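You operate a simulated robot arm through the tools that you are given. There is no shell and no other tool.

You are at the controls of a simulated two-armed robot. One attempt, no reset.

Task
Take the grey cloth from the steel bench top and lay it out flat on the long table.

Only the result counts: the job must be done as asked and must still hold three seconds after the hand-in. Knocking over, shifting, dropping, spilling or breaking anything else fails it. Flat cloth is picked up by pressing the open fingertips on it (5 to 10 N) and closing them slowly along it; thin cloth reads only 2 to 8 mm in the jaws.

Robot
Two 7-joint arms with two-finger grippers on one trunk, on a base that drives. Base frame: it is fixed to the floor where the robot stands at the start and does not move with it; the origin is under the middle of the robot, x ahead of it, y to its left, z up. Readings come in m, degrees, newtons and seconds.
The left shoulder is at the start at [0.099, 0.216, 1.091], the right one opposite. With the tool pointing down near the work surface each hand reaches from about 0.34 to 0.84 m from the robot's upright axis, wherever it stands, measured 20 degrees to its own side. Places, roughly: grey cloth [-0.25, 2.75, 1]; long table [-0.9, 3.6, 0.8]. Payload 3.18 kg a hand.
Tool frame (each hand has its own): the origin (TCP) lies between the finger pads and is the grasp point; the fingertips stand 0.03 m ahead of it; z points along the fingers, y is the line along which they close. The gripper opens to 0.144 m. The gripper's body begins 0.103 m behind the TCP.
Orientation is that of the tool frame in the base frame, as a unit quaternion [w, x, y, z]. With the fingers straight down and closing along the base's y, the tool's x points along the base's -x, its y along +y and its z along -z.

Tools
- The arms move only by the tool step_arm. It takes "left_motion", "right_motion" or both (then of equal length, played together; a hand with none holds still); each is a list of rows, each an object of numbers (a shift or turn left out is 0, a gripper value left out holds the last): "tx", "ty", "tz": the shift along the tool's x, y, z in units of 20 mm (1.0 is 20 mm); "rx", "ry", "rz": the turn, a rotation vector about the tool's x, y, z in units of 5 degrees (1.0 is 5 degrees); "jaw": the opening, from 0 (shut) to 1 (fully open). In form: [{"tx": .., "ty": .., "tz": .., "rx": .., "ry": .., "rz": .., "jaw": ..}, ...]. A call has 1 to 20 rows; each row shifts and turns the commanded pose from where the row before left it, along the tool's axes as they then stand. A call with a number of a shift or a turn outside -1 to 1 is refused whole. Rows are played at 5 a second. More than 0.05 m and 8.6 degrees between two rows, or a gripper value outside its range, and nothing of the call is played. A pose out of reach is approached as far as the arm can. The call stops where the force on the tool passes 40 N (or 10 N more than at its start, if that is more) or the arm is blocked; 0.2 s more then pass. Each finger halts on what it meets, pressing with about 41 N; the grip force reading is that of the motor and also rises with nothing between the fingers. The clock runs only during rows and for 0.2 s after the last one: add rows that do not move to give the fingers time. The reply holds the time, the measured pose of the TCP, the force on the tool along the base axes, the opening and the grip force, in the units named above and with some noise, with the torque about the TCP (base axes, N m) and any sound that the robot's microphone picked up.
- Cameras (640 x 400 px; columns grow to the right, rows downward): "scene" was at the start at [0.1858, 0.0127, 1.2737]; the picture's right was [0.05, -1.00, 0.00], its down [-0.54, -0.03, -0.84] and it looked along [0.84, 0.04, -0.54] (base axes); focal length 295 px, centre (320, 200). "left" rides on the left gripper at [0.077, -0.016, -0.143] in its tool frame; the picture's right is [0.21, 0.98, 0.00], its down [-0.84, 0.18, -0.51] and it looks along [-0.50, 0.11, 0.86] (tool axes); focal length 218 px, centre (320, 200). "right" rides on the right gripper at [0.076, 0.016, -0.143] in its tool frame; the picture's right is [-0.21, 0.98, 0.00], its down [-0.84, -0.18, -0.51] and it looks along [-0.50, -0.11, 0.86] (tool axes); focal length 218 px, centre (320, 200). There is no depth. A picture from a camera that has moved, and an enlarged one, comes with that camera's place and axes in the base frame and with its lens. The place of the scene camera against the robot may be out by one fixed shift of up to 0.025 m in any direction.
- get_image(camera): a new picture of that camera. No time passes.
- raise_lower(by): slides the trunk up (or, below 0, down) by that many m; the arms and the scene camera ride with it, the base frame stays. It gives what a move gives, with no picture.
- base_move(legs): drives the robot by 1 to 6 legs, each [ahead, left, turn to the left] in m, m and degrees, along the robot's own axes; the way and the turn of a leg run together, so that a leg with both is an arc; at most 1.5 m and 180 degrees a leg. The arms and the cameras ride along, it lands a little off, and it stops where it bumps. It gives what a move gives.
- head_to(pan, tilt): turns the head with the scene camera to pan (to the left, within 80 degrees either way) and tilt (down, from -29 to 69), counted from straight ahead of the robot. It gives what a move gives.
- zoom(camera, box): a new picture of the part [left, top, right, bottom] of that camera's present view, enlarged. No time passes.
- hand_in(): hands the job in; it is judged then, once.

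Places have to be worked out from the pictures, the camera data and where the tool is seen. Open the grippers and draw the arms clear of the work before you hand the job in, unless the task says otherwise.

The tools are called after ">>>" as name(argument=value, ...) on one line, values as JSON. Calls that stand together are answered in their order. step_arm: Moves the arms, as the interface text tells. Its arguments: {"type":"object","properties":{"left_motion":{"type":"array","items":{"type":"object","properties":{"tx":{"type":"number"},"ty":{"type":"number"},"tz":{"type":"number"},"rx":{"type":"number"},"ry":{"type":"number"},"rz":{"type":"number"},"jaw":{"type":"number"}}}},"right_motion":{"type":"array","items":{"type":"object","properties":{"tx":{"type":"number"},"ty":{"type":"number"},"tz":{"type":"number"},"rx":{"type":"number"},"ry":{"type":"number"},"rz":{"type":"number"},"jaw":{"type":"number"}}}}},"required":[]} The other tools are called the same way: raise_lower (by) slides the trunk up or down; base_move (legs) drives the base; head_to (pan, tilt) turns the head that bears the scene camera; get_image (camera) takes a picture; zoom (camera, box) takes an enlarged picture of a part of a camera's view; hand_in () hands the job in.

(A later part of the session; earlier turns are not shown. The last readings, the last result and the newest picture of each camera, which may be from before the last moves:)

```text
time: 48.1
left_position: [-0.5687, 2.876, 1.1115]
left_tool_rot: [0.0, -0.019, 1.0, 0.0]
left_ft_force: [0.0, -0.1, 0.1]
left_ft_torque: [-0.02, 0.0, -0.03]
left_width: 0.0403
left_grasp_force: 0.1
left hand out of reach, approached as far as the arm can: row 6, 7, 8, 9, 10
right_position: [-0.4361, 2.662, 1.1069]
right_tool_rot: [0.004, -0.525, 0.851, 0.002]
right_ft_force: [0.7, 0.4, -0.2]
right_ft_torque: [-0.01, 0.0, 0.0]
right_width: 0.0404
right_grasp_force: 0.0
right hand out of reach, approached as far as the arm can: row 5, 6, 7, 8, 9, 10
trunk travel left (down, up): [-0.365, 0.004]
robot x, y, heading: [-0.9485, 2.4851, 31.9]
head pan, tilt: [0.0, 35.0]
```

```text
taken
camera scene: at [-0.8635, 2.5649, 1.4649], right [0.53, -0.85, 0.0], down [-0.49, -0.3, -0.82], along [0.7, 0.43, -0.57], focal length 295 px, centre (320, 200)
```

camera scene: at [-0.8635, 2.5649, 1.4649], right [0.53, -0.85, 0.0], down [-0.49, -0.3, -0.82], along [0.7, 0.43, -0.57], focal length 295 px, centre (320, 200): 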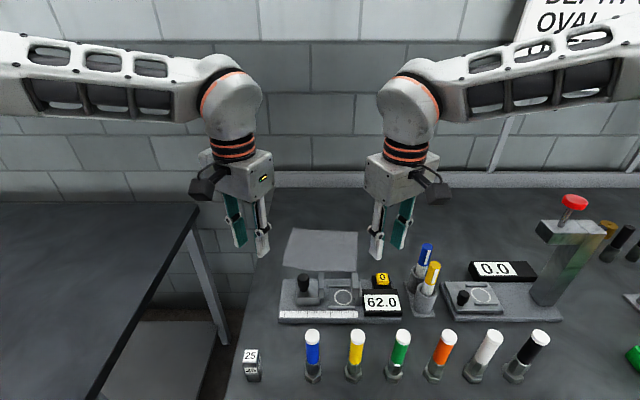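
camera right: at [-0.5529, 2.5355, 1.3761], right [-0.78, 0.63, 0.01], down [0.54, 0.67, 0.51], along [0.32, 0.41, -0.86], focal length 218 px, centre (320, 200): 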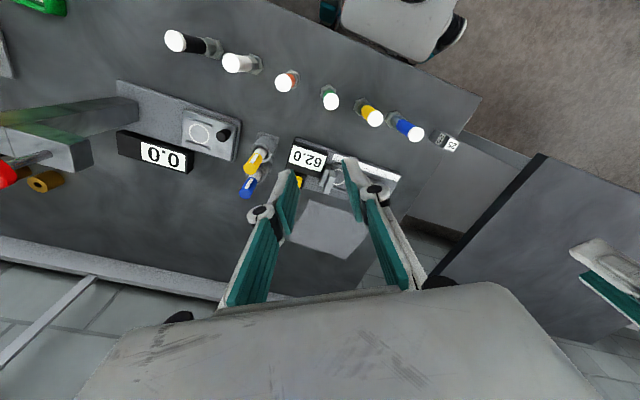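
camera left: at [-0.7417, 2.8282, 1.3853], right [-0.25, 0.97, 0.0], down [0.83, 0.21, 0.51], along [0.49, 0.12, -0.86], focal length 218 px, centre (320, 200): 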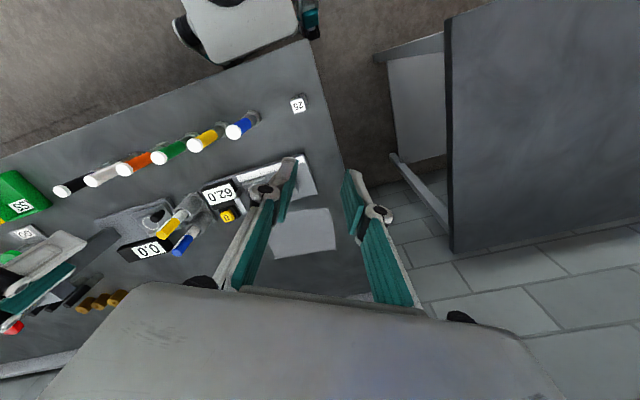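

Both hands stop at ≈0.53 m ahead with the yawed wrists; the forearms come in from the sides, so outward yaw is what limits reach. I turn both hands back to zero yaw here and re-check.

>>> step_arm(left_motion=[{"rz": -1}, {"rz": -1}, {"rz": -1}, {"rz": -1}, {"rz": -1}, {"rz": -1}, {}], right_motion=[{"rz": 1}, {"rz": 1}, {"rz": 1}, {"rz": 1}, {"rz": 1}, {"rz": 1}, {"rz": 0.35}])

>>> step_arm(left_motion=[{"tx": -1}, {"tx": -1}, {"tx": -1}, {"tx": -1}, {"tx": -1}, {"tx": -1}], right_motion=[{"tx": -1}, {"tx": -1}, {"tx": -1}, {"tx": -1}, {"tx": -1}, {"tx": -1}])

>>> get_image(camera="scene")

```text
time: 49.8
left_position: [-0.5686, 2.8754, 1.1109]
left_tool_rot: [0.0, -0.278, 0.961, 0.0]
left_ft_force: [-0.3, 0.6, 0.9]
left_ft_torque: [-0.02, 0.01, 0.0]
left_width: 0.0405
left_grasp_force: 0.2
right_position: [-0.436, 2.6631, 1.1075]
right_tool_rot: [0.001, -0.276, 0.961, 0.002]
right_ft_force: [0.6, 0.4, 0.1]
right_ft_torque: [0.01, 0.01, 0.03]
right_width: 0.0402
right_grasp_force: 0.1
trunk travel left (down, up): [-0.365, 0.004]
robot x, y, heading: [-0.9506, 2.4839, 31.9]
head pan, tilt: [0.0, 35.0]
```

```text
time: 51.1
left_position: [-0.4678, 2.9418, 1.11]
left_tool_rot: [0.0, -0.277, 0.961, -0.002]
left_ft_force: [0.0, 0.7, -0.6]
left_ft_torque: [-0.04, 0.04, -0.01]
left_width: 0.0404
left_grasp_force: 0.0
right_position: [-0.3332, 2.7283, 1.1064]
right_tool_rot: [0.001, -0.276, 0.961, 0.003]
right_ft_force: [0.6, 0.6, 0.1]
right_ft_torque: [-0.01, 0.04, -0.03]
right_width: 0.0402
right_grasp_force: 0.2
trunk travel left (down, up): [-0.365, 0.004]
robot x, y, heading: [-0.9521, 2.4875, 31.8]
head pan, tilt: [0.0, 35.0]
```

```text
taken
camera scene: at [-0.8624, 2.5656, 1.4648], right [0.53, -0.85, 0.0], down [-0.49, -0.3, -0.82], along [0.69, 0.43, -0.57], focal length 295 px, centre (320, 200)
```

scene: 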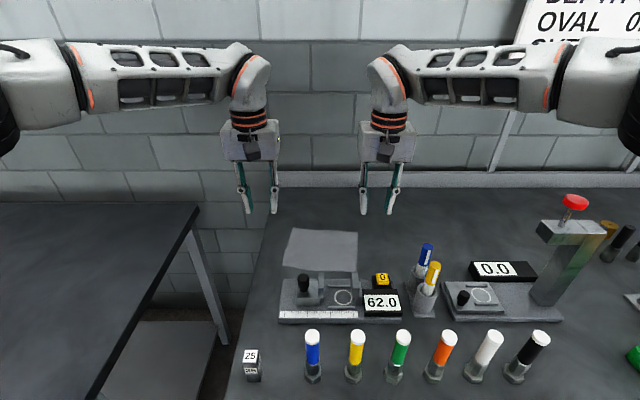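

At zero yaw the reach is fine (now ≈0.65 m ahead). Zoom in to measure the gripper bodies and their spacing.

>>> zoom(camera="scene", box=[200, 60, 440, 210])

>>> get_image(camera="left")

>>> get_image(camera="right")

```text
2.67 times, centred on (320, 135) of scene
camera zoom: at [-0.8624, 2.5656, 1.4648], right [0.53, -0.85, 0.0], down [-0.49, -0.3, -0.82], along [0.69, 0.43, -0.57], focal length 786 px, centre (320, 373)
```

zoom: 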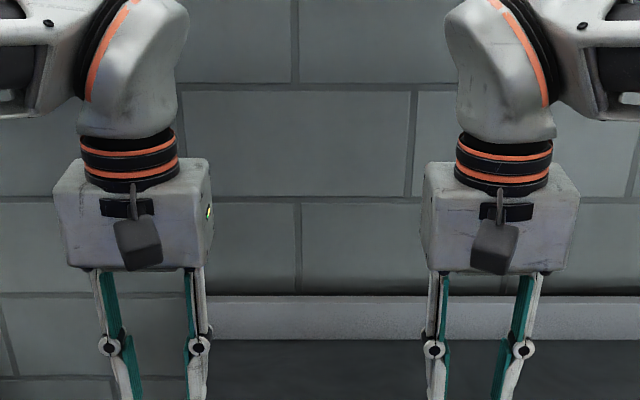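

```text
taken
camera left: at [-0.5225, 2.8863, 1.2528], right [-0.7, 0.72, 0.0], down [0.62, 0.6, 0.51], along [0.36, 0.35, -0.86], focal length 218 px, centre (320, 200)
```

left: 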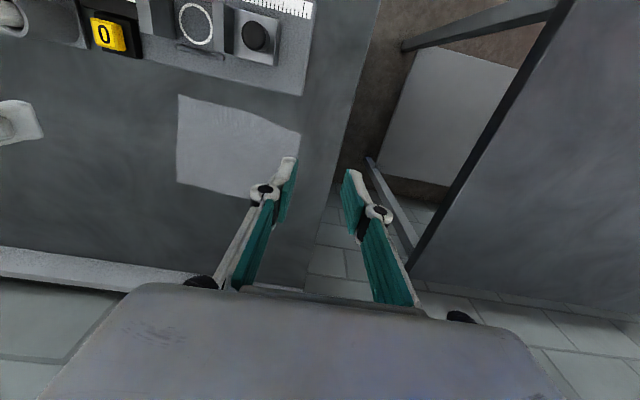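

```text
taken
camera right: at [-0.4062, 2.7004, 1.2497], right [-0.34, 0.94, 0.01], down [0.81, 0.29, 0.51], along [0.48, 0.18, -0.86], focal length 218 px, centre (320, 200)
```

right: 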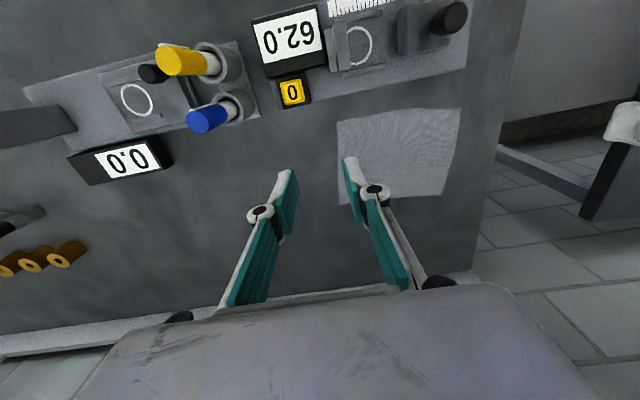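

The gripper bodies are only ~0.10 m wide, so the hands can come within ~0.15 m. I move both forward 0.08 m while converging to ±0.075 m, then tilt the fingertips 15° forward to gain reach.

>>> step_arm(left_motion=[{"tx": -1, "ty": -0.83}, {"tx": -1, "ty": -0.83}, {"tx": -1, "ty": -0.83}, {"tx": -1, "ty": -0.83}, {"ry": -1}, {"ry": -1}, {"ry": -1}, {}], right_motion=[{"tx": -1, "ty": 0.446}, {"tx": -1, "ty": 0.446}, {"tx": -1, "ty": 0.446}, {"tx": -1, "ty": 0.446}, {"ry": -1}, {"ry": -1}, {"ry": -1}, {}])

>>> get_image(camera="scene")

>>> get_image(camera="left")

>>> get_image(camera="right")

```text
time: 53.0
left_position: [-0.4244, 2.9352, 1.1106]
left_tool_rot: [0.125, -0.274, 0.953, 0.035]
left_ft_force: [0.8, 0.5, 0.2]
left_ft_torque: [0.0, 0.01, -0.01]
left_width: 0.0403
left_grasp_force: 0.0
left hand out of reach, approached as far as the arm can: row 2, 3, 4
right_position: [-0.317, 2.7555, 1.1081]
right_tool_rot: [0.126, -0.274, 0.953, 0.039]
right_ft_force: [0.4, 0.7, -0.2]
right_ft_torque: [-0.04, 0.01, 0.0]
right_width: 0.0401
right_grasp_force: 0.0
right hand out of reach, approached as far as the arm can: row 2, 3, 4
trunk travel left (down, up): [-0.365, 0.004]
robot x, y, heading: [-0.9534, 2.4885, 31.7]
head pan, tilt: [0.0, 35.0]
```

```text
taken
camera scene: at [-0.8626, 2.5654, 1.4648], right [0.53, -0.85, 0.0], down [-0.49, -0.3, -0.82], along [0.69, 0.43, -0.57], focal length 295 px, centre (320, 200)
```

scene: 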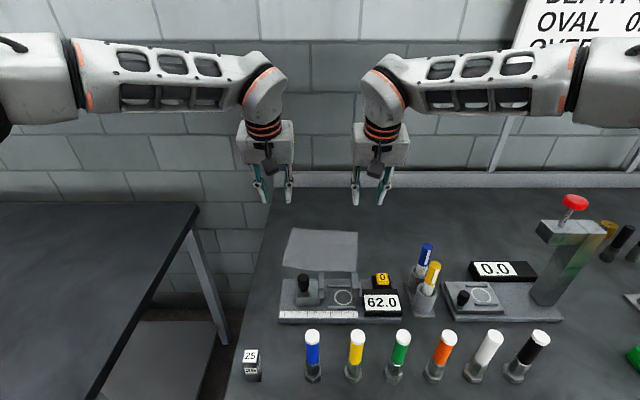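

```text
taken
camera left: at [-0.5089, 2.8615, 1.2292], right [-0.69, 0.72, -0.06], down [0.48, 0.52, 0.71], along [0.54, 0.46, -0.7], focal length 218 px, centre (320, 200)
```

left: 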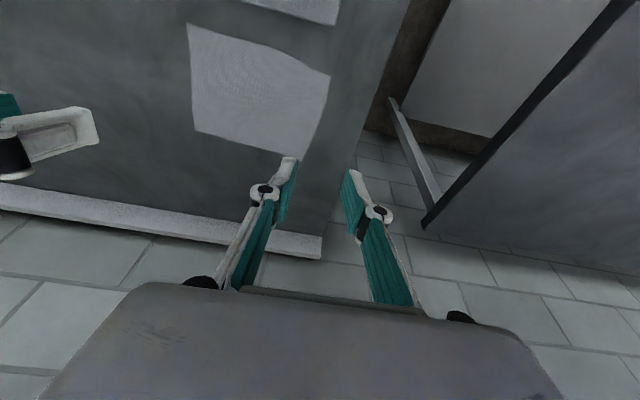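

```text
taken
camera right: at [-0.4184, 2.7094, 1.2258], right [-0.35, 0.94, 0.06], down [0.67, 0.21, 0.71], along [0.65, 0.29, -0.7], focal length 218 px, centre (320, 200)
```

right: 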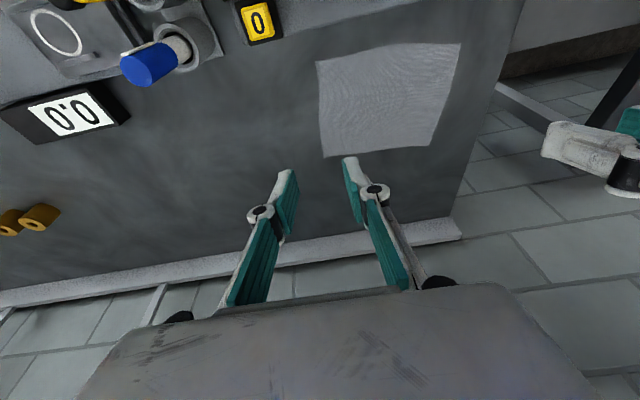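

Reach stopped at ≈0.68 m ahead at this height, but the 15° tilt was taken. I now continue forward and downward together (wrist closer to shoulder height), over the clear area behind the gauge.

>>> step_arm(left_motion=[{"tx": -0.714, "ty": -0.271, "tz": 0.783}, {"tx": -0.714, "ty": -0.271, "tz": 0.783}, {"tx": -0.714, "ty": -0.271, "tz": 0.783}, {"tx": -0.714, "ty": -0.271, "tz": 0.783}, {"tx": -0.714, "ty": -0.271, "tz": 0.783}, {"tx": -0.714, "ty": -0.271, "tz": 0.783}, {"tx": -0.714, "ty": -0.271, "tz": 0.783}], right_motion=[{"tx": -0.639, "ty": 0.15, "tz": 0.763}, {"tx": -0.639, "ty": 0.15, "tz": 0.763}, {"tx": -0.639, "ty": 0.15, "tz": 0.763}, {"tx": -0.639, "ty": 0.15, "tz": 0.763}, {"tx": -0.639, "ty": 0.15, "tz": 0.763}, {"tx": -0.639, "ty": 0.15, "tz": 0.763}, {"tx": -0.639, "ty": 0.15, "tz": 0.763}])

```text
time: 54.5
left_position: [-0.3298, 2.9626, 1.0446]
left_tool_rot: [0.128, -0.275, 0.952, 0.036]
left_ft_force: [0.3, -1.3, 0.4]
left_ft_torque: [0.05, -0.02, 0.06]
left_width: 0.0402
left_grasp_force: 0.1
left hand out of reach, approached as far as the arm can: row 6, 7
right_position: [-0.2431, 2.8242, 1.0378]
right_tool_rot: [0.126, -0.274, 0.953, 0.04]
right_ft_force: [0.1, 0.6, 0.1]
right_ft_torque: [0.03, -0.02, 0.0]
right_width: 0.0402
right_grasp_force: 0.1
right hand out of reach, approached as far as the arm can: row 7
trunk travel left (down, up): [-0.365, 0.004]
robot x, y, heading: [-0.9476, 2.4873, 31.9]
head pan, tilt: [0.0, 35.0]
```

Both hands are now at ≈0.775 m ahead, 20–30 mm short of the back edge. There is ≈0.05 m between my base and the bench edge, so I creep 0.025 m forward and lower the trunk 0.04 m (right forearm still clears the press knob).

>>> base_move(legs=[[0.025, 0, 0]])

>>> raise_lower(by=-0.04)

>>> get_image(camera="scene")

>>> get_image(camera="left")

>>> get_image(camera="right")

```text
time: 55.4
left_position: [-0.3078, 2.9769, 1.044]
left_tool_rot: [0.127, -0.275, 0.952, 0.035]
left_ft_force: [0.7, 0.4, -1.3]
left_ft_torque: [0.03, 0.03, -0.02]
left_width: 0.0405
left_grasp_force: 0.0
right_position: [-0.222, 2.8362, 1.04]
right_tool_rot: [0.125, -0.273, 0.953, 0.039]
right_ft_force: [0.1, 1.5, 0.2]
right_ft_torque: [0.0, 0.01, 0.0]
right_width: 0.0403
right_grasp_force: 0.1
trunk travel left (down, up): [-0.365, 0.004]
robot x, y, heading: [-0.9283, 2.4997, 31.9]
head pan, tilt: [0.0, 35.0]
```

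```text
time: 56.2
left_position: [-0.309, 2.9756, 1.0048]
left_tool_rot: [0.127, -0.275, 0.952, 0.034]
left_ft_force: [0.6, 0.7, -0.5]
left_ft_torque: [0.03, -0.01, 0.02]
left_width: 0.0402
left_grasp_force: 0.0
right_position: [-0.2218, 2.8361, 1.0001]
right_tool_rot: [0.126, -0.274, 0.953, 0.038]
right_ft_force: [-0.2, -0.6, 0.8]
right_ft_torque: [0.06, 0.01, 0.01]
right_width: 0.0405
right_grasp_force: 0.0
trunk travel left (down, up): [-0.325, 0.044]
robot x, y, heading: [-0.9293, 2.5012, 31.6]
head pan, tilt: [0.0, 35.0]
```

```text
taken
camera scene: at [-0.8435, 2.5773, 1.4258], right [0.53, -0.85, 0.0], down [-0.49, -0.3, -0.82], along [0.7, 0.43, -0.57], focal length 295 px, centre (320, 200)
```

scene: 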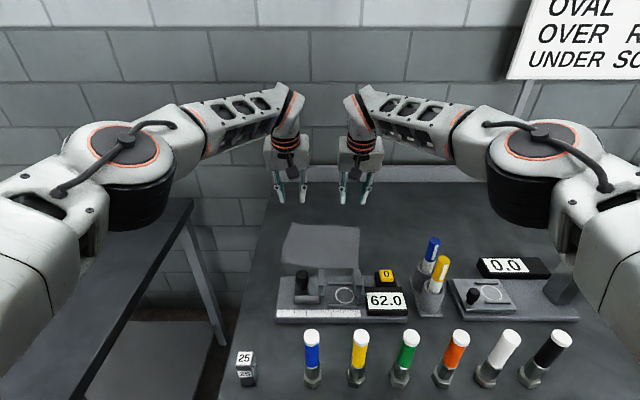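

```text
taken
camera left: at [-0.3942, 2.9029, 1.1231], right [-0.69, 0.72, -0.06], down [0.48, 0.52, 0.71], along [0.54, 0.46, -0.7], focal length 218 px, centre (320, 200)
```

left: 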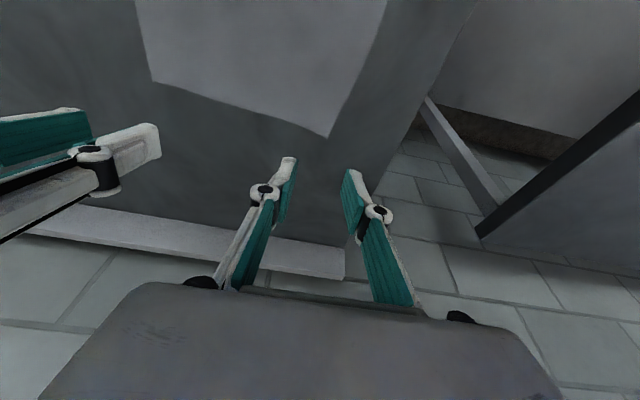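

```text
taken
camera right: at [-0.3245, 2.7906, 1.1186], right [-0.35, 0.94, 0.06], down [0.67, 0.21, 0.71], along [0.65, 0.29, -0.7], focal length 218 px, centre (320, 200)
```

right: 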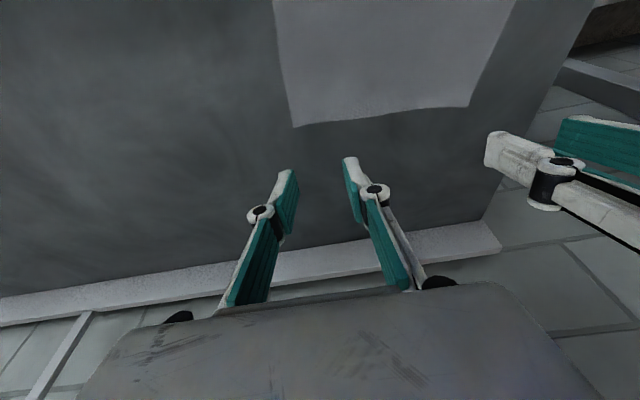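

Hands are now at ≈0.80 m ahead, matching the back-corner positions (BL ≈(0.826, 0.081), BR ≈(0.806, −0.118) confirmed again). I narrow the jaws to 30 mm and lower both to about 18 mm above contact, directly over the corners.

>>> step_arm(left_motion=[{"tx": 0.166, "ty": -0.126, "tz": 0.731, "jaw": 0.208}, {"tx": 0.166, "ty": -0.126, "tz": 0.731}, {"tx": 0.166, "ty": -0.126, "tz": 0.731}, {"tx": 0.166, "ty": -0.126, "tz": 0.731}, {"tx": 0.166, "ty": -0.126, "tz": 0.731}, {}], right_motion=[{"tx": 0.304, "ty": 0.053, "tz": 0.644, "jaw": 0.208}, {"tx": 0.304, "ty": 0.053, "tz": 0.644}, {"tx": 0.304, "ty": 0.053, "tz": 0.644}, {"tx": 0.304, "ty": 0.053, "tz": 0.644}, {"tx": 0.304, "ty": 0.053, "tz": 0.644}, {}])

>>> get_image(camera="scene")

>>> get_image(camera="left")

>>> get_image(camera="right")

```text
time: 57.6
left_position: [-0.3045, 2.9661, 0.9293]
left_tool_rot: [0.129, -0.274, 0.952, 0.036]
left_ft_force: [0.3, 0.5, 0.2]
left_ft_torque: [-0.02, -0.05, -0.01]
left_width: 0.0297
left_grasp_force: 0.0
left hand out of reach, approached as far as the arm can: row 5
right_position: [-0.2363, 2.8344, 0.9286]
right_tool_rot: [0.127, -0.273, 0.953, 0.039]
right_ft_force: [-1.3, 0.0, -0.6]
right_ft_torque: [-0.01, -0.02, -0.05]
right_width: 0.0297
right_grasp_force: 0.0
trunk travel left (down, up): [-0.325, 0.044]
robot x, y, heading: [-0.9286, 2.5053, 31.9]
head pan, tilt: [0.0, 35.0]
```

```text
taken
camera scene: at [-0.8429, 2.5778, 1.4257], right [0.53, -0.85, 0.0], down [-0.49, -0.3, -0.82], along [0.7, 0.43, -0.57], focal length 295 px, centre (320, 200)
```

scene: 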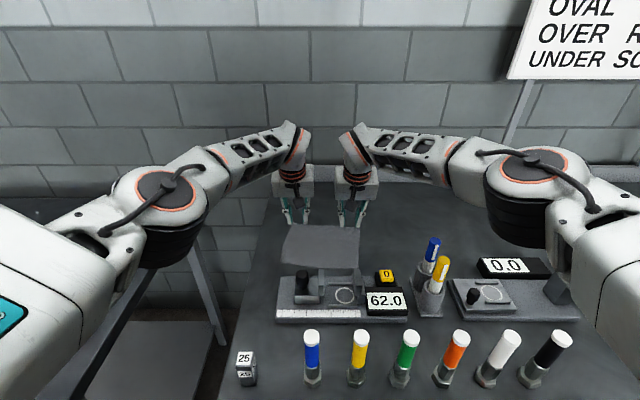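

```text
taken
camera left: at [-0.3898, 2.893, 1.0478], right [-0.69, 0.72, -0.06], down [0.48, 0.51, 0.71], along [0.54, 0.46, -0.7], focal length 218 px, centre (320, 200)
```

left: 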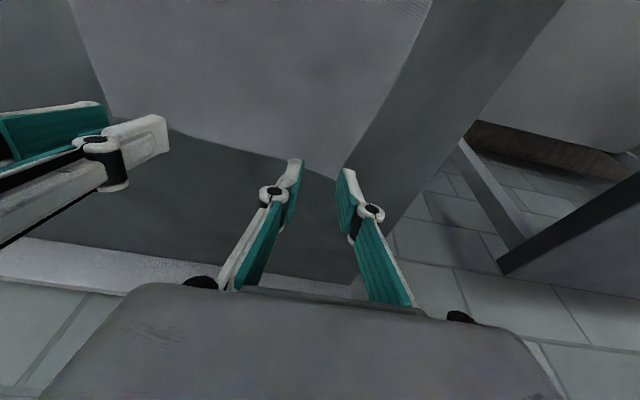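

```text
taken
camera right: at [-0.3376, 2.7889, 1.0472], right [-0.35, 0.94, 0.06], down [0.67, 0.21, 0.71], along [0.65, 0.29, -0.7], focal length 218 px, centre (320, 200)
```

right: 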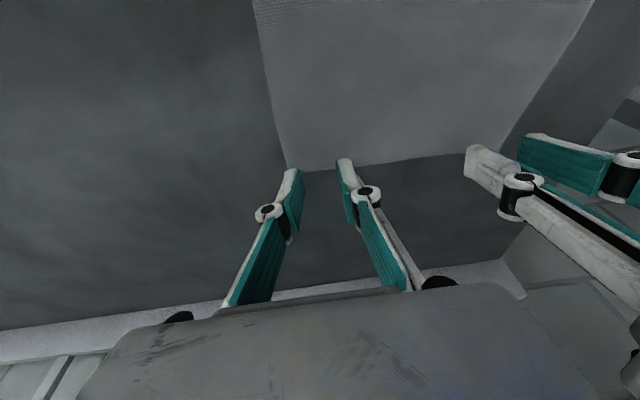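

Left and right fingers sit right over the back corners (tips ≈18 mm above the cloth). I lower 12 mm in small steps and watch the forces.

>>> step_arm(left_motion=[{"tx": 0.052, "tz": 0.193}, {"tx": 0.052, "tz": 0.193}, {"tx": 0.052, "tz": 0.193}, {}], right_motion=[{"tx": 0.052, "tz": 0.193}, {"tx": 0.052, "tz": 0.193}, {"tx": 0.052, "tz": 0.193}, {}])

```text
time: 58.6
left_position: [-0.3059, 2.9658, 0.9173]
left_tool_rot: [0.129, -0.275, 0.952, 0.036]
left_ft_force: [0.1, -0.5, -0.4]
left_ft_torque: [-0.01, 0.0, 0.03]
left_width: 0.03
left_grasp_force: 0.1
right_position: [-0.2349, 2.836, 0.9178]
right_tool_rot: [0.125, -0.274, 0.953, 0.039]
right_ft_force: [-1.0, -0.1, 0.8]
right_ft_torque: [-0.02, -0.02, 0.02]
right_width: 0.03
right_grasp_force: 0.0
trunk travel left (down, up): [-0.325, 0.044]
robot x, y, heading: [-0.9308, 2.5007, 32.1]
head pan, tilt: [0.0, 35.0]
```

No contact yet at TCP z≈0.917. I continue in 2 mm steps.

>>> step_arm(left_motion=[{"tx": 0.026, "tz": 0.097}, {"tx": 0.026, "tz": 0.097}, {}], right_motion=[{"tx": 0.026, "tz": 0.097}, {"tx": 0.026, "tz": 0.097}, {}])

```text
time: 59.4
left_position: [-0.3063, 2.9664, 0.9138]
left_tool_rot: [0.128, -0.274, 0.952, 0.035]
left_ft_force: [0.3, 0.2, 0.9]
left_ft_torque: [-0.02, -0.02, -0.01]
left_width: 0.0299
left_grasp_force: 0.2
right_position: [-0.2368, 2.8348, 0.9121]
right_tool_rot: [0.126, -0.273, 0.953, 0.039]
right_ft_force: [0.3, 0.0, 0.1]
right_ft_torque: [0.04, 0.0, 0.01]
right_width: 0.0298
right_grasp_force: 0.1
trunk travel left (down, up): [-0.325, 0.044]
robot x, y, heading: [-0.929, 2.5024, 31.8]
head pan, tilt: [0.0, 35.0]
```

Still free. Another 4 mm down in two steps.

>>> step_arm(left_motion=[{"tx": 0.026, "tz": 0.097}, {"tx": 0.026, "tz": 0.097}, {}], right_motion=[{"tx": 0.026, "tz": 0.097}, {"tx": 0.026, "tz": 0.097}, {}])

>>> get_image(camera="left")

>>> get_image(camera="right")

```text
time: 60.2
left_position: [-0.3073, 2.9655, 0.9129]
left_tool_rot: [0.131, -0.275, 0.952, 0.036]
left_ft_force: [0.9, 1.1, 9.2]
left_ft_torque: [0.1, 0.03, 0.03]
left_width: 0.0296
left_grasp_force: 0.1
left hand out of reach, approached as far as the arm can: row 2
right_position: [-0.2361, 2.8348, 0.9123]
right_tool_rot: [0.128, -0.273, 0.953, 0.04]
right_ft_force: [1.4, -0.2, 14.3]
right_ft_torque: [-0.28, -0.13, 0.02]
right_width: 0.03
right_grasp_force: 0.4
trunk travel left (down, up): [-0.325, 0.044]
robot x, y, heading: [-0.9292, 2.5029, 31.6]
head pan, tilt: [0.0, 35.0]
```

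```text
taken
camera left: at [-0.3925, 2.8919, 1.03], right [-0.69, 0.72, -0.06], down [0.48, 0.51, 0.71], along [0.55, 0.47, -0.7], focal length 218 px, centre (320, 200)
```

left: 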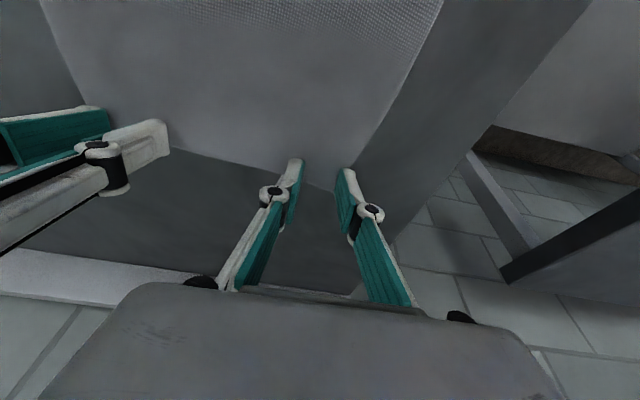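

```text
taken
camera right: at [-0.3382, 2.7891, 1.0299], right [-0.35, 0.94, 0.06], down [0.67, 0.2, 0.71], along [0.65, 0.29, -0.7], focal length 218 px, centre (320, 200)
```

right: 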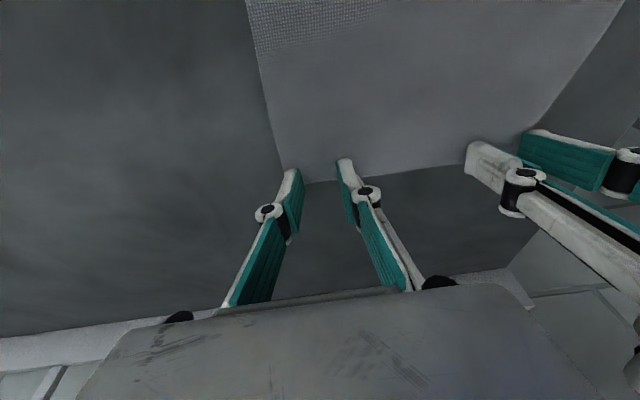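

Contact: left 9 N, right 14 N, with both finger pairs on the cloth just inside the back corners. I lift the right hand a hair and hold to see how the force settles before closing.

>>> step_arm(left_motion=[{}, {}], right_motion=[{"tx": -0.008, "tz": -0.03}, {}])

```text
time: 60.8
left_position: [-0.3074, 2.9653, 0.9126]
left_tool_rot: [0.13, -0.275, 0.952, 0.037]
left_ft_force: [2.7, 1.9, 13.5]
left_ft_torque: [0.07, 0.01, 0.02]
left_width: 0.0295
left_grasp_force: 0.1
right_position: [-0.2375, 2.835, 0.9119]
right_tool_rot: [0.128, -0.273, 0.953, 0.039]
right_ft_force: [3.5, 0.1, 19.8]
right_ft_torque: [-0.25, -0.16, 0.05]
right_width: 0.03
right_grasp_force: 0.4
trunk travel left (down, up): [-0.325, 0.044]
robot x, y, heading: [-0.9299, 2.5024, 32.1]
head pan, tilt: [0.0, 35.0]
```

The force keeps settling upward (left 13.5 N, right 20 N), so the command persists below the surface. I back off: right 1.6 mm, left 0.8 mm.

>>> step_arm(left_motion=[{"tx": -0.01, "tz": -0.04}, {}], right_motion=[{"tx": -0.02, "tz": -0.08}, {}])

```text
time: 61.4
left_position: [-0.3065, 2.9658, 0.913]
left_tool_rot: [0.129, -0.275, 0.952, 0.036]
left_ft_force: [1.5, 0.8, 12.1]
left_ft_torque: [0.12, 0.05, 0.02]
left_width: 0.0294
left_grasp_force: 0.0
right_position: [-0.237, 2.8351, 0.9118]
right_tool_rot: [0.127, -0.274, 0.953, 0.038]
right_ft_force: [2.8, -0.7, 13.5]
right_ft_torque: [-0.19, -0.09, 0.03]
right_width: 0.03
right_grasp_force: 0.0
trunk travel left (down, up): [-0.325, 0.044]
robot x, y, heading: [-0.9299, 2.5014, 31.8]
head pan, tilt: [0.0, 35.0]
```

Still a bit high (12 and 13.5 N); I ease off another ~0.8 mm on each.

>>> step_arm(left_motion=[{"tx": -0.01, "tz": -0.04}, {}], right_motion=[{"tx": -0.012, "tz": -0.045}, {}])

```text
time: 62.0
left_position: [-0.3066, 2.9653, 0.9126]
left_tool_rot: [0.129, -0.275, 0.952, 0.035]
left_ft_force: [-1.8, 0.0, 10.0]
left_ft_torque: [0.06, 0.1, 0.02]
left_width: 0.0295
left_grasp_force: 0.1
right_position: [-0.2379, 2.8355, 0.9125]
right_tool_rot: [0.126, -0.273, 0.953, 0.039]
right_ft_force: [0.8, -0.2, 6.8]
right_ft_torque: [-0.06, -0.04, 0.02]
right_width: 0.0294
right_grasp_force: 0.0
trunk travel left (down, up): [-0.325, 0.044]
robot x, y, heading: [-0.9326, 2.504, 32.1]
head pan, tilt: [0.0, 35.0]
```

Forces now 10 N (left) and 7 N (right), in the recommended band. I close both jaws slowly to half first.

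>>> step_arm(left_motion=[{"jaw": 0.19}, {"jaw": 0.172}, {"jaw": 0.154}, {"jaw": 0.136}, {"jaw": 0.118}, {"jaw": 0.1}], right_motion=[{"jaw": 0.19}, {"jaw": 0.172}, {"jaw": 0.154}, {"jaw": 0.136}, {"jaw": 0.118}, {"jaw": 0.1}])

>>> get_image(camera="left")

>>> get_image(camera="right")

```text
time: 63.4
left_position: [-0.306, 2.9657, 0.9131]
left_tool_rot: [0.127, -0.274, 0.953, 0.034]
left_ft_force: [-0.5, 0.0, 1.4]
left_ft_torque: [0.02, 0.05, -0.01]
left_width: 0.0139
left_grasp_force: 0.1
right_position: [-0.2357, 2.8362, 0.912]
right_tool_rot: [0.125, -0.273, 0.953, 0.039]
right_ft_force: [0.8, 0.1, 0.3]
right_ft_torque: [-0.02, 0.01, 0.02]
right_width: 0.0144
right_grasp_force: 0.1
trunk travel left (down, up): [-0.325, 0.044]
robot x, y, heading: [-0.9305, 2.5022, 32.0]
head pan, tilt: [0.0, 35.0]
```

```text
taken
camera left: at [-0.3917, 2.8921, 1.0295], right [-0.69, 0.72, -0.06], down [0.48, 0.52, 0.71], along [0.54, 0.46, -0.7], focal length 218 px, centre (320, 200)
```

left: 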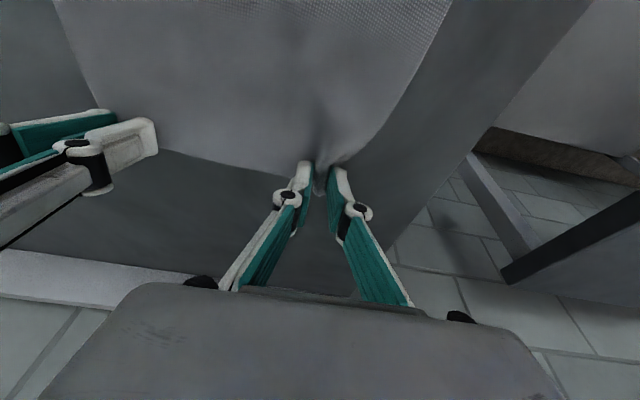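

```text
taken
camera right: at [-0.3378, 2.7897, 1.0305], right [-0.35, 0.94, 0.06], down [0.67, 0.21, 0.71], along [0.65, 0.29, -0.7], focal length 218 px, centre (320, 200)
```

right: 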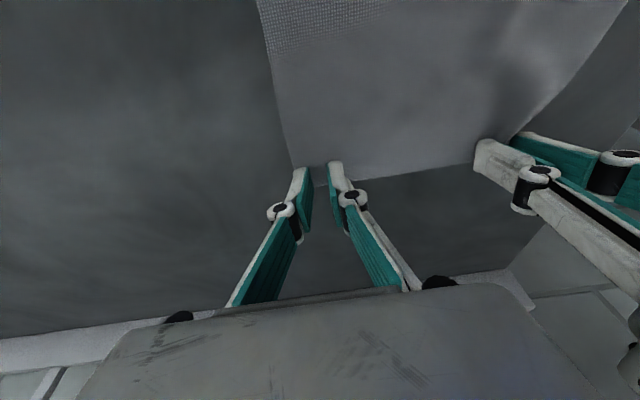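

Left is gathering a ridge, but the fingertips rise slightly as they close (forces fell to ~1 N). I zoom in on both pinches before pressing again.

>>> zoom(camera="right", box=[240, 110, 400, 230])

>>> zoom(camera="left", box=[240, 110, 400, 230])

```text
3.33 times, centred on (320, 170) of right
camera zoom: at [-0.3378, 2.7897, 1.0305], right [-0.35, 0.94, 0.06], down [0.67, 0.21, 0.71], along [0.65, 0.29, -0.7], focal length 728 px, centre (320, 300)
```

zoom: 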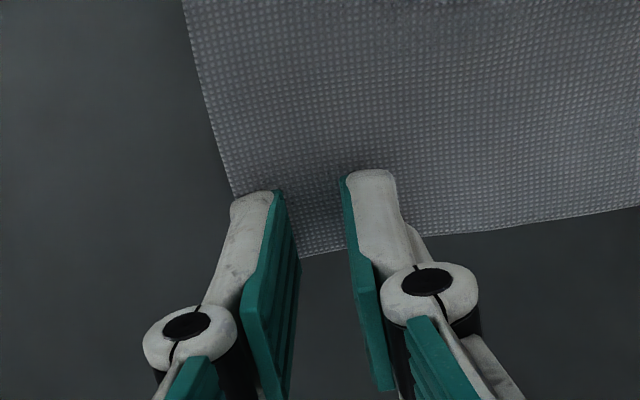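

```text
3.33 times, centred on (320, 170) of left
camera zoom: at [-0.3917, 2.8921, 1.0295], right [-0.69, 0.72, -0.06], down [0.48, 0.52, 0.71], along [0.54, 0.46, -0.7], focal length 728 px, centre (320, 300)
```

zoom: 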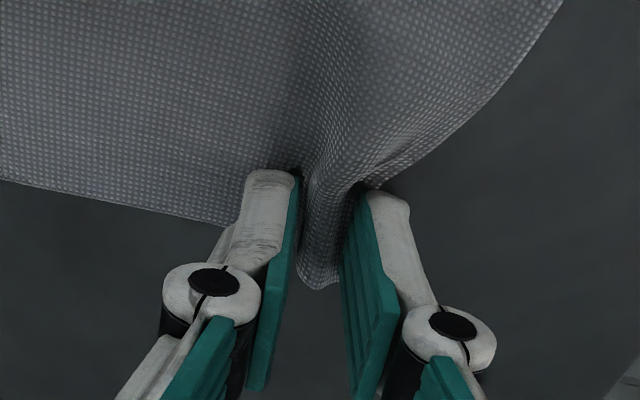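

Left has a good ridge; the right pair slid over the cloth without gathering. I finish the left first: press ~1.5 mm further while closing fully.

>>> step_arm(left_motion=[{"tx": 0.01, "tz": 0.04, "jaw": 0.085}, {"tx": 0.01, "tz": 0.04, "jaw": 0.07}, {"jaw": 0.055}, {"jaw": 0.04}, {"jaw": 0.02}, {"jaw": 0.0}, {}, {}])

>>> zoom(camera="left", box=[240, 110, 400, 230])

```text
time: 65.2
left_position: [-0.306, 2.9644, 0.9106]
left_tool_rot: [0.129, -0.274, 0.952, 0.035]
left_ft_force: [-4.1, -1.2, 14.4]
left_ft_torque: [-0.1, -0.27, -0.08]
left_width: 0.0
left_grasp_force: 30.3
right_position: [-0.2368, 2.8358, 0.9133]
right_tool_rot: [0.126, -0.273, 0.953, 0.039]
right_ft_force: [-0.5, 0.2, 0.6]
right_ft_torque: [0.02, 0.05, 0.0]
right_width: 0.0143
right_grasp_force: 0.1
trunk travel left (down, up): [-0.325, 0.044]
robot x, y, heading: [-0.9327, 2.4993, 31.9]
head pan, tilt: [0.0, 35.0]
```

```text
3.33 times, centred on (320, 170) of left
camera zoom: at [-0.3918, 2.8918, 1.0288], right [-0.69, 0.72, -0.06], down [0.48, 0.51, 0.71], along [0.54, 0.46, -0.7], focal length 728 px, centre (320, 300)
```

zoom: 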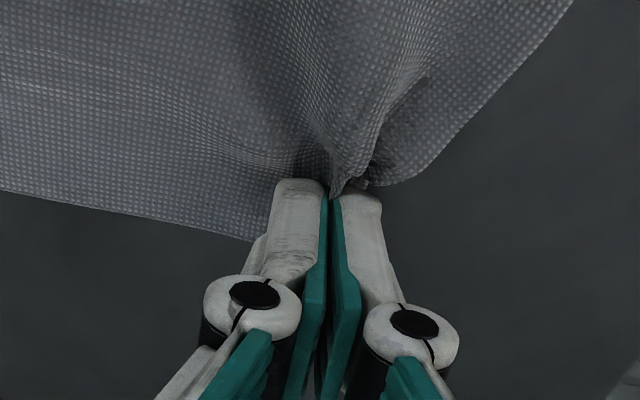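

The left reads 0.0 mm: the fold was squeezed out, so that pinch failed. I lift both hands ~30 mm, reopen to 44 mm and look at how the cloth lies before retrying further inside the corners.

>>> step_arm(left_motion=[{"tx": -0.13, "tz": -0.48, "jaw": 0.02}, {"tx": -0.13, "tz": -0.48, "jaw": 0.3}, {"tx": -0.13, "tz": -0.48}, {}], right_motion=[{"tx": -0.13, "tz": -0.48, "jaw": 0.12}, {"tx": -0.13, "tz": -0.48, "jaw": 0.3}, {"tx": -0.13, "tz": -0.48}, {}])

>>> get_image(camera="left")

>>> get_image(camera="right")

>>> zoom(camera="scene", box=[240, 150, 400, 290])

```text
time: 66.2
left_position: [-0.3064, 2.966, 0.9404]
left_tool_rot: [0.127, -0.274, 0.953, 0.035]
left_ft_force: [0.9, -0.1, -0.1]
left_ft_torque: [0.0, 0.0, -0.04]
left_width: 0.043
left_grasp_force: 0.1
right_position: [-0.2375, 2.8347, 0.9416]
right_tool_rot: [0.125, -0.273, 0.953, 0.039]
right_ft_force: [-0.1, 0.5, -0.2]
right_ft_torque: [-0.01, -0.01, -0.02]
right_width: 0.0434
right_grasp_force: 0.0
trunk travel left (down, up): [-0.325, 0.044]
robot x, y, heading: [-0.93, 2.5009, 32.0]
head pan, tilt: [0.0, 35.0]
```

```text
taken
camera left: at [-0.3917, 2.8928, 1.058], right [-0.69, 0.72, -0.06], down [0.48, 0.52, 0.71], along [0.54, 0.46, -0.7], focal length 218 px, centre (320, 200)
```

left: 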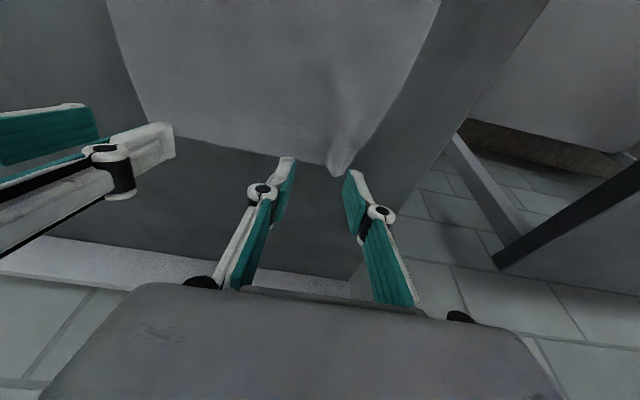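

```text
taken
camera right: at [-0.338, 2.7887, 1.0606], right [-0.35, 0.94, 0.06], down [0.67, 0.21, 0.71], along [0.65, 0.29, -0.7], focal length 218 px, centre (320, 200)
```

right: 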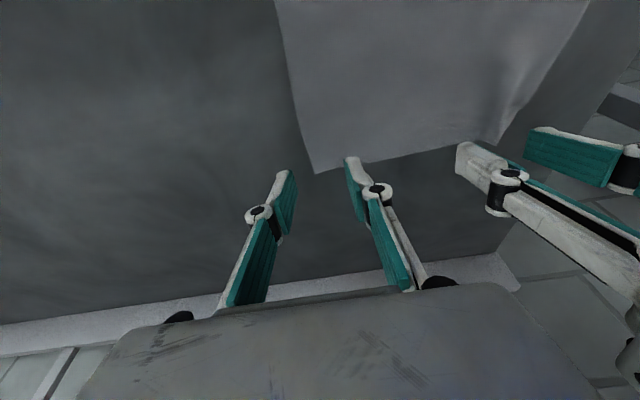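

```text
2.86 times, centred on (320, 220) of scene
camera zoom: at [-0.8423, 2.5779, 1.4256], right [0.53, -0.85, 0.0], down [-0.49, -0.3, -0.82], along [0.7, 0.43, -0.57], focal length 842 px, centre (320, 143)
```

zoom: 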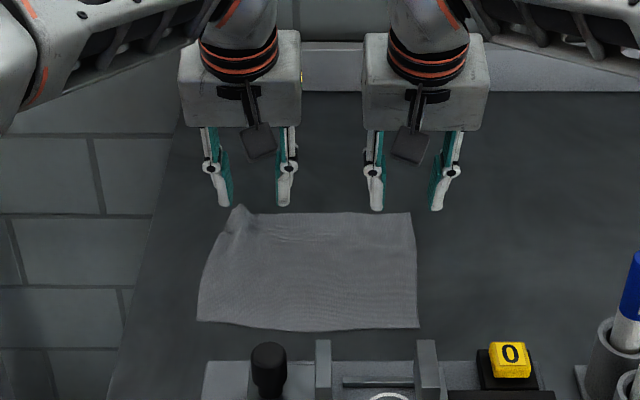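

The cloth is back nearly flat with a small wrinkle at its left corner; the gripper bodies measure only ~0.10 m wide. I'll grip one corner at a time: right hand steps aside, left hand opens to 50 mm and goes further inside the left corner.

>>> step_arm(left_motion=[{"tx": 0.2, "ty": -0.307, "tz": 0.36, "jaw": 0.35}, {"tx": 0.2, "ty": -0.307, "tz": 0.36}, {"tx": 0.2, "ty": -0.307, "tz": 0.36}, {}], right_motion=[{"ty": -0.9}, {"ty": -0.9}, {"ty": -0.9}, {}])

>>> zoom(camera="left", box=[200, 90, 440, 240])

>>> zoom(camera="scene", box=[240, 150, 400, 290])

```text
time: 67.2
left_position: [-0.3015, 2.9468, 0.916]
left_tool_rot: [0.127, -0.274, 0.953, 0.035]
left_ft_force: [1.4, 0.4, -1.5]
left_ft_torque: [-0.02, -0.03, -0.01]
left_width: 0.0504
left_grasp_force: 0.1
right_position: [-0.2073, 2.791, 0.9429]
right_tool_rot: [0.125, -0.274, 0.953, 0.038]
right_ft_force: [0.0, 0.4, -0.1]
right_ft_torque: [0.02, -0.02, 0.01]
right_width: 0.043
right_grasp_force: 0.1
trunk travel left (down, up): [-0.325, 0.044]
robot x, y, heading: [-0.9296, 2.5029, 31.7]
head pan, tilt: [0.0, 35.0]
```

```text
2.67 times, centred on (320, 165) of left
camera zoom: at [-0.3868, 2.8742, 1.034], right [-0.69, 0.72, -0.06], down [0.48, 0.52, 0.71], along [0.54, 0.46, -0.7], focal length 582 px, centre (320, 293)
```

zoom: 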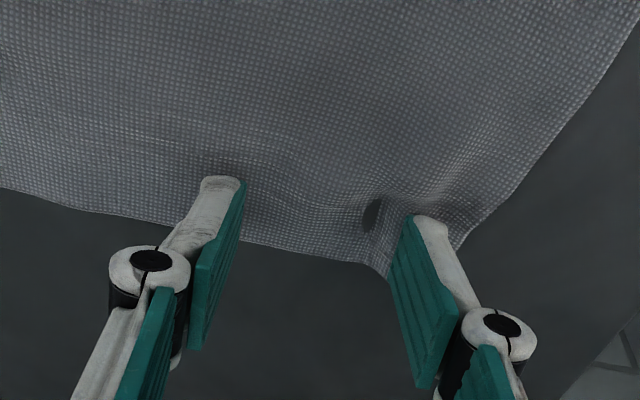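

```text
2.86 times, centred on (320, 220) of scene
camera zoom: at [-0.8431, 2.5785, 1.4257], right [0.53, -0.85, 0.0], down [-0.49, -0.3, -0.82], along [0.7, 0.43, -0.57], focal length 842 px, centre (320, 143)
```

zoom: 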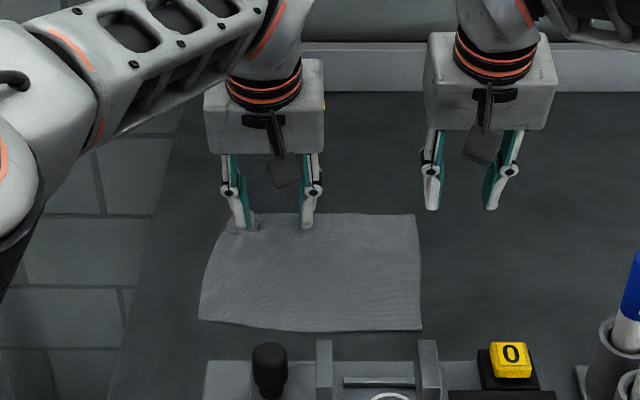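

Left fingers are ~3 mm above the cloth, straddling the corner region. I shift 6 mm back and press down ~5 mm.

>>> step_arm(left_motion=[{"tx": 0.28, "tz": -0.08}, {"tx": 0.03, "tz": 0.1}, {"tx": 0.03, "tz": 0.1}, {}, {}])

```text
time: 68.4
left_position: [-0.3063, 2.9437, 0.9123]
left_tool_rot: [0.127, -0.274, 0.953, 0.035]
left_ft_force: [-0.2, 0.5, 3.8]
left_ft_torque: [-0.1, -0.06, 0.01]
left_width: 0.0505
left_grasp_force: 0.7
right_position: [-0.2075, 2.7894, 0.9425]
right_tool_rot: [0.126, -0.273, 0.953, 0.038]
right_ft_force: [-0.7, -0.4, -0.5]
right_ft_torque: [0.0, 0.0, -0.03]
right_width: 0.043
right_grasp_force: 0.0
trunk travel left (down, up): [-0.325, 0.044]
robot x, y, heading: [-0.9278, 2.5053, 32.0]
head pan, tilt: [0.0, 35.0]
```

3.8 N; a little more pressure.

>>> step_arm(left_motion=[{"tx": 0.012, "tz": 0.045}, {}, {}])

```text
time: 69.2
left_position: [-0.3059, 2.9431, 0.9114]
left_tool_rot: [0.129, -0.274, 0.952, 0.036]
left_ft_force: [0.4, 0.5, 11.4]
left_ft_torque: [-0.11, -0.01, -0.01]
left_width: 0.0509
left_grasp_force: 0.2
right_position: [-0.2071, 2.7886, 0.9441]
right_tool_rot: [0.127, -0.273, 0.953, 0.039]
right_ft_force: [0.3, -0.4, -0.9]
right_ft_torque: [0.01, -0.04, -0.01]
right_width: 0.0431
right_grasp_force: 0.0
trunk travel left (down, up): [-0.325, 0.044]
robot x, y, heading: [-0.933, 2.5021, 32.0]
head pan, tilt: [0.0, 35.0]
```

11 N. Now close slowly from 50 mm to ~30 mm with slight downward compensation for the fingertip rise.

>>> step_arm(left_motion=[{"jaw": 0.33, "tz": 0.005}, {"jaw": 0.31, "tz": 0.005}, {"jaw": 0.29, "tz": 0.008}, {"jaw": 0.27, "tz": 0.008}, {"jaw": 0.25, "tz": 0.008}, {"jaw": 0.23, "tz": 0.008}, {"jaw": 0.21, "tz": 0.008}])

>>> zoom(camera="left", box=[200, 90, 440, 240])

```text
time: 70.8
left_position: [-0.3052, 2.9443, 0.9113]
left_tool_rot: [0.128, -0.275, 0.952, 0.035]
left_ft_force: [0.0, 0.7, 14.3]
left_ft_torque: [-0.04, 0.11, -0.01]
left_width: 0.0276
left_grasp_force: 0.0
right_position: [-0.2082, 2.7891, 0.9438]
right_tool_rot: [0.126, -0.274, 0.953, 0.04]
right_ft_force: [0.6, 0.7, -0.1]
right_ft_torque: [0.0, -0.01, 0.0]
right_width: 0.0432
right_grasp_force: 0.0
trunk travel left (down, up): [-0.325, 0.044]
robot x, y, heading: [-0.9303, 2.4989, 31.6]
head pan, tilt: [0.0, 35.0]
```

```text
2.67 times, centred on (320, 165) of left
camera zoom: at [-0.3913, 2.8703, 1.0288], right [-0.69, 0.72, -0.06], down [0.48, 0.52, 0.71], along [0.54, 0.46, -0.7], focal length 582 px, centre (320, 293)
```

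zoom: 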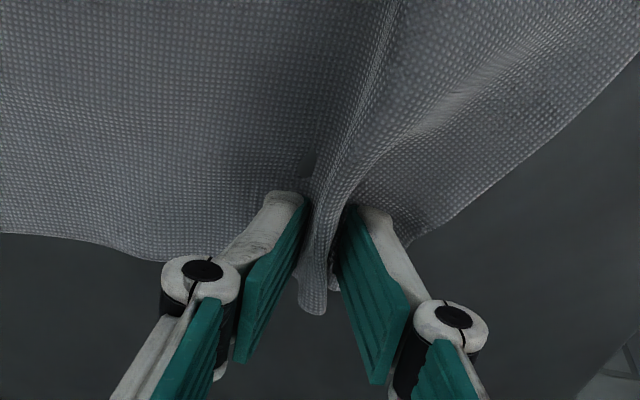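

A tall clean ridge has formed between the pads at 28 mm. I keep closing to ~13 mm, easing the pressure a touch.

>>> step_arm(left_motion=[{"jaw": 0.19, "tz": 0.0}, {"jaw": 0.17}, {"jaw": 0.15}, {"jaw": 0.13}, {"jaw": 0.11}, {"jaw": 0.09}])

>>> zoom(camera="left", box=[200, 90, 440, 240])

```text
time: 72.2
left_position: [-0.3062, 2.9426, 0.9109]
left_tool_rot: [0.128, -0.275, 0.952, 0.035]
left_ft_force: [-0.6, 0.3, 12.7]
left_ft_torque: [-0.05, 0.03, 0.01]
left_width: 0.0105
left_grasp_force: 0.0
right_position: [-0.2077, 2.7887, 0.9431]
right_tool_rot: [0.126, -0.273, 0.953, 0.039]
right_ft_force: [1.3, 0.6, -0.4]
right_ft_torque: [0.03, 0.01, 0.0]
right_width: 0.0432
right_grasp_force: 0.0
trunk travel left (down, up): [-0.325, 0.044]
robot x, y, heading: [-0.9304, 2.5006, 32.1]
head pan, tilt: [0.0, 35.0]
```

```text
2.67 times, centred on (320, 165) of left
camera zoom: at [-0.3911, 2.8704, 1.0289], right [-0.69, 0.72, -0.06], down [0.48, 0.52, 0.71], along [0.54, 0.46, -0.7], focal length 582 px, centre (320, 293)
```

zoom: 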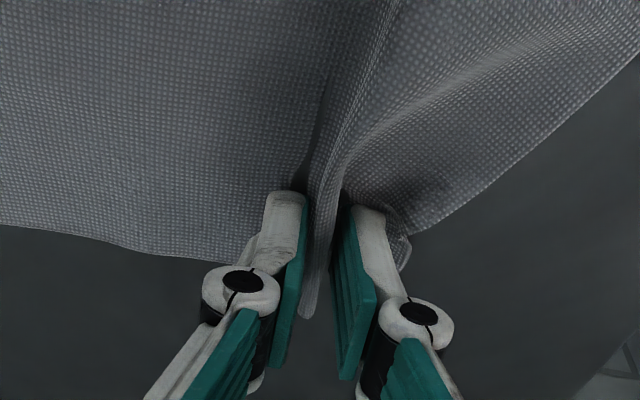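

The fold is still held between the pads at 10.5 mm. I finish closing slowly and hold.

>>> step_arm(left_motion=[{"jaw": 0.075}, {"jaw": 0.06}, {"jaw": 0.045}, {"jaw": 0.03}, {"jaw": 0.015}, {"jaw": 0.0}, {}, {}, {}])

>>> zoom(camera="left", box=[200, 90, 440, 240])

```text
time: 74.2
left_position: [-0.3052, 2.944, 0.9105]
left_tool_rot: [0.128, -0.275, 0.952, 0.036]
left_ft_force: [0.6, 1.5, 1.5]
left_ft_torque: [0.07, 0.01, 0.0]
left_width: 0.0039
left_grasp_force: 28.7
right_position: [-0.2075, 2.7892, 0.9429]
right_tool_rot: [0.127, -0.275, 0.952, 0.039]
right_ft_force: [-0.5, 0.0, -0.1]
right_ft_torque: [0.03, 0.0, 0.06]
right_width: 0.0431
right_grasp_force: 0.0
trunk travel left (down, up): [-0.325, 0.044]
robot x, y, heading: [-0.9274, 2.5075, 31.9]
head pan, tilt: [0.0, 35.0]
```

```text
2.67 times, centred on (320, 165) of left
camera zoom: at [-0.3908, 2.8705, 1.0286], right [-0.69, 0.72, -0.06], down [0.48, 0.52, 0.71], along [0.54, 0.46, -0.7], focal length 582 px, centre (320, 293)
```

zoom: 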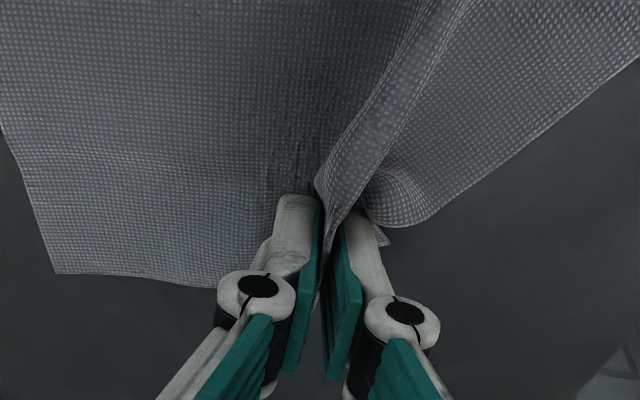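

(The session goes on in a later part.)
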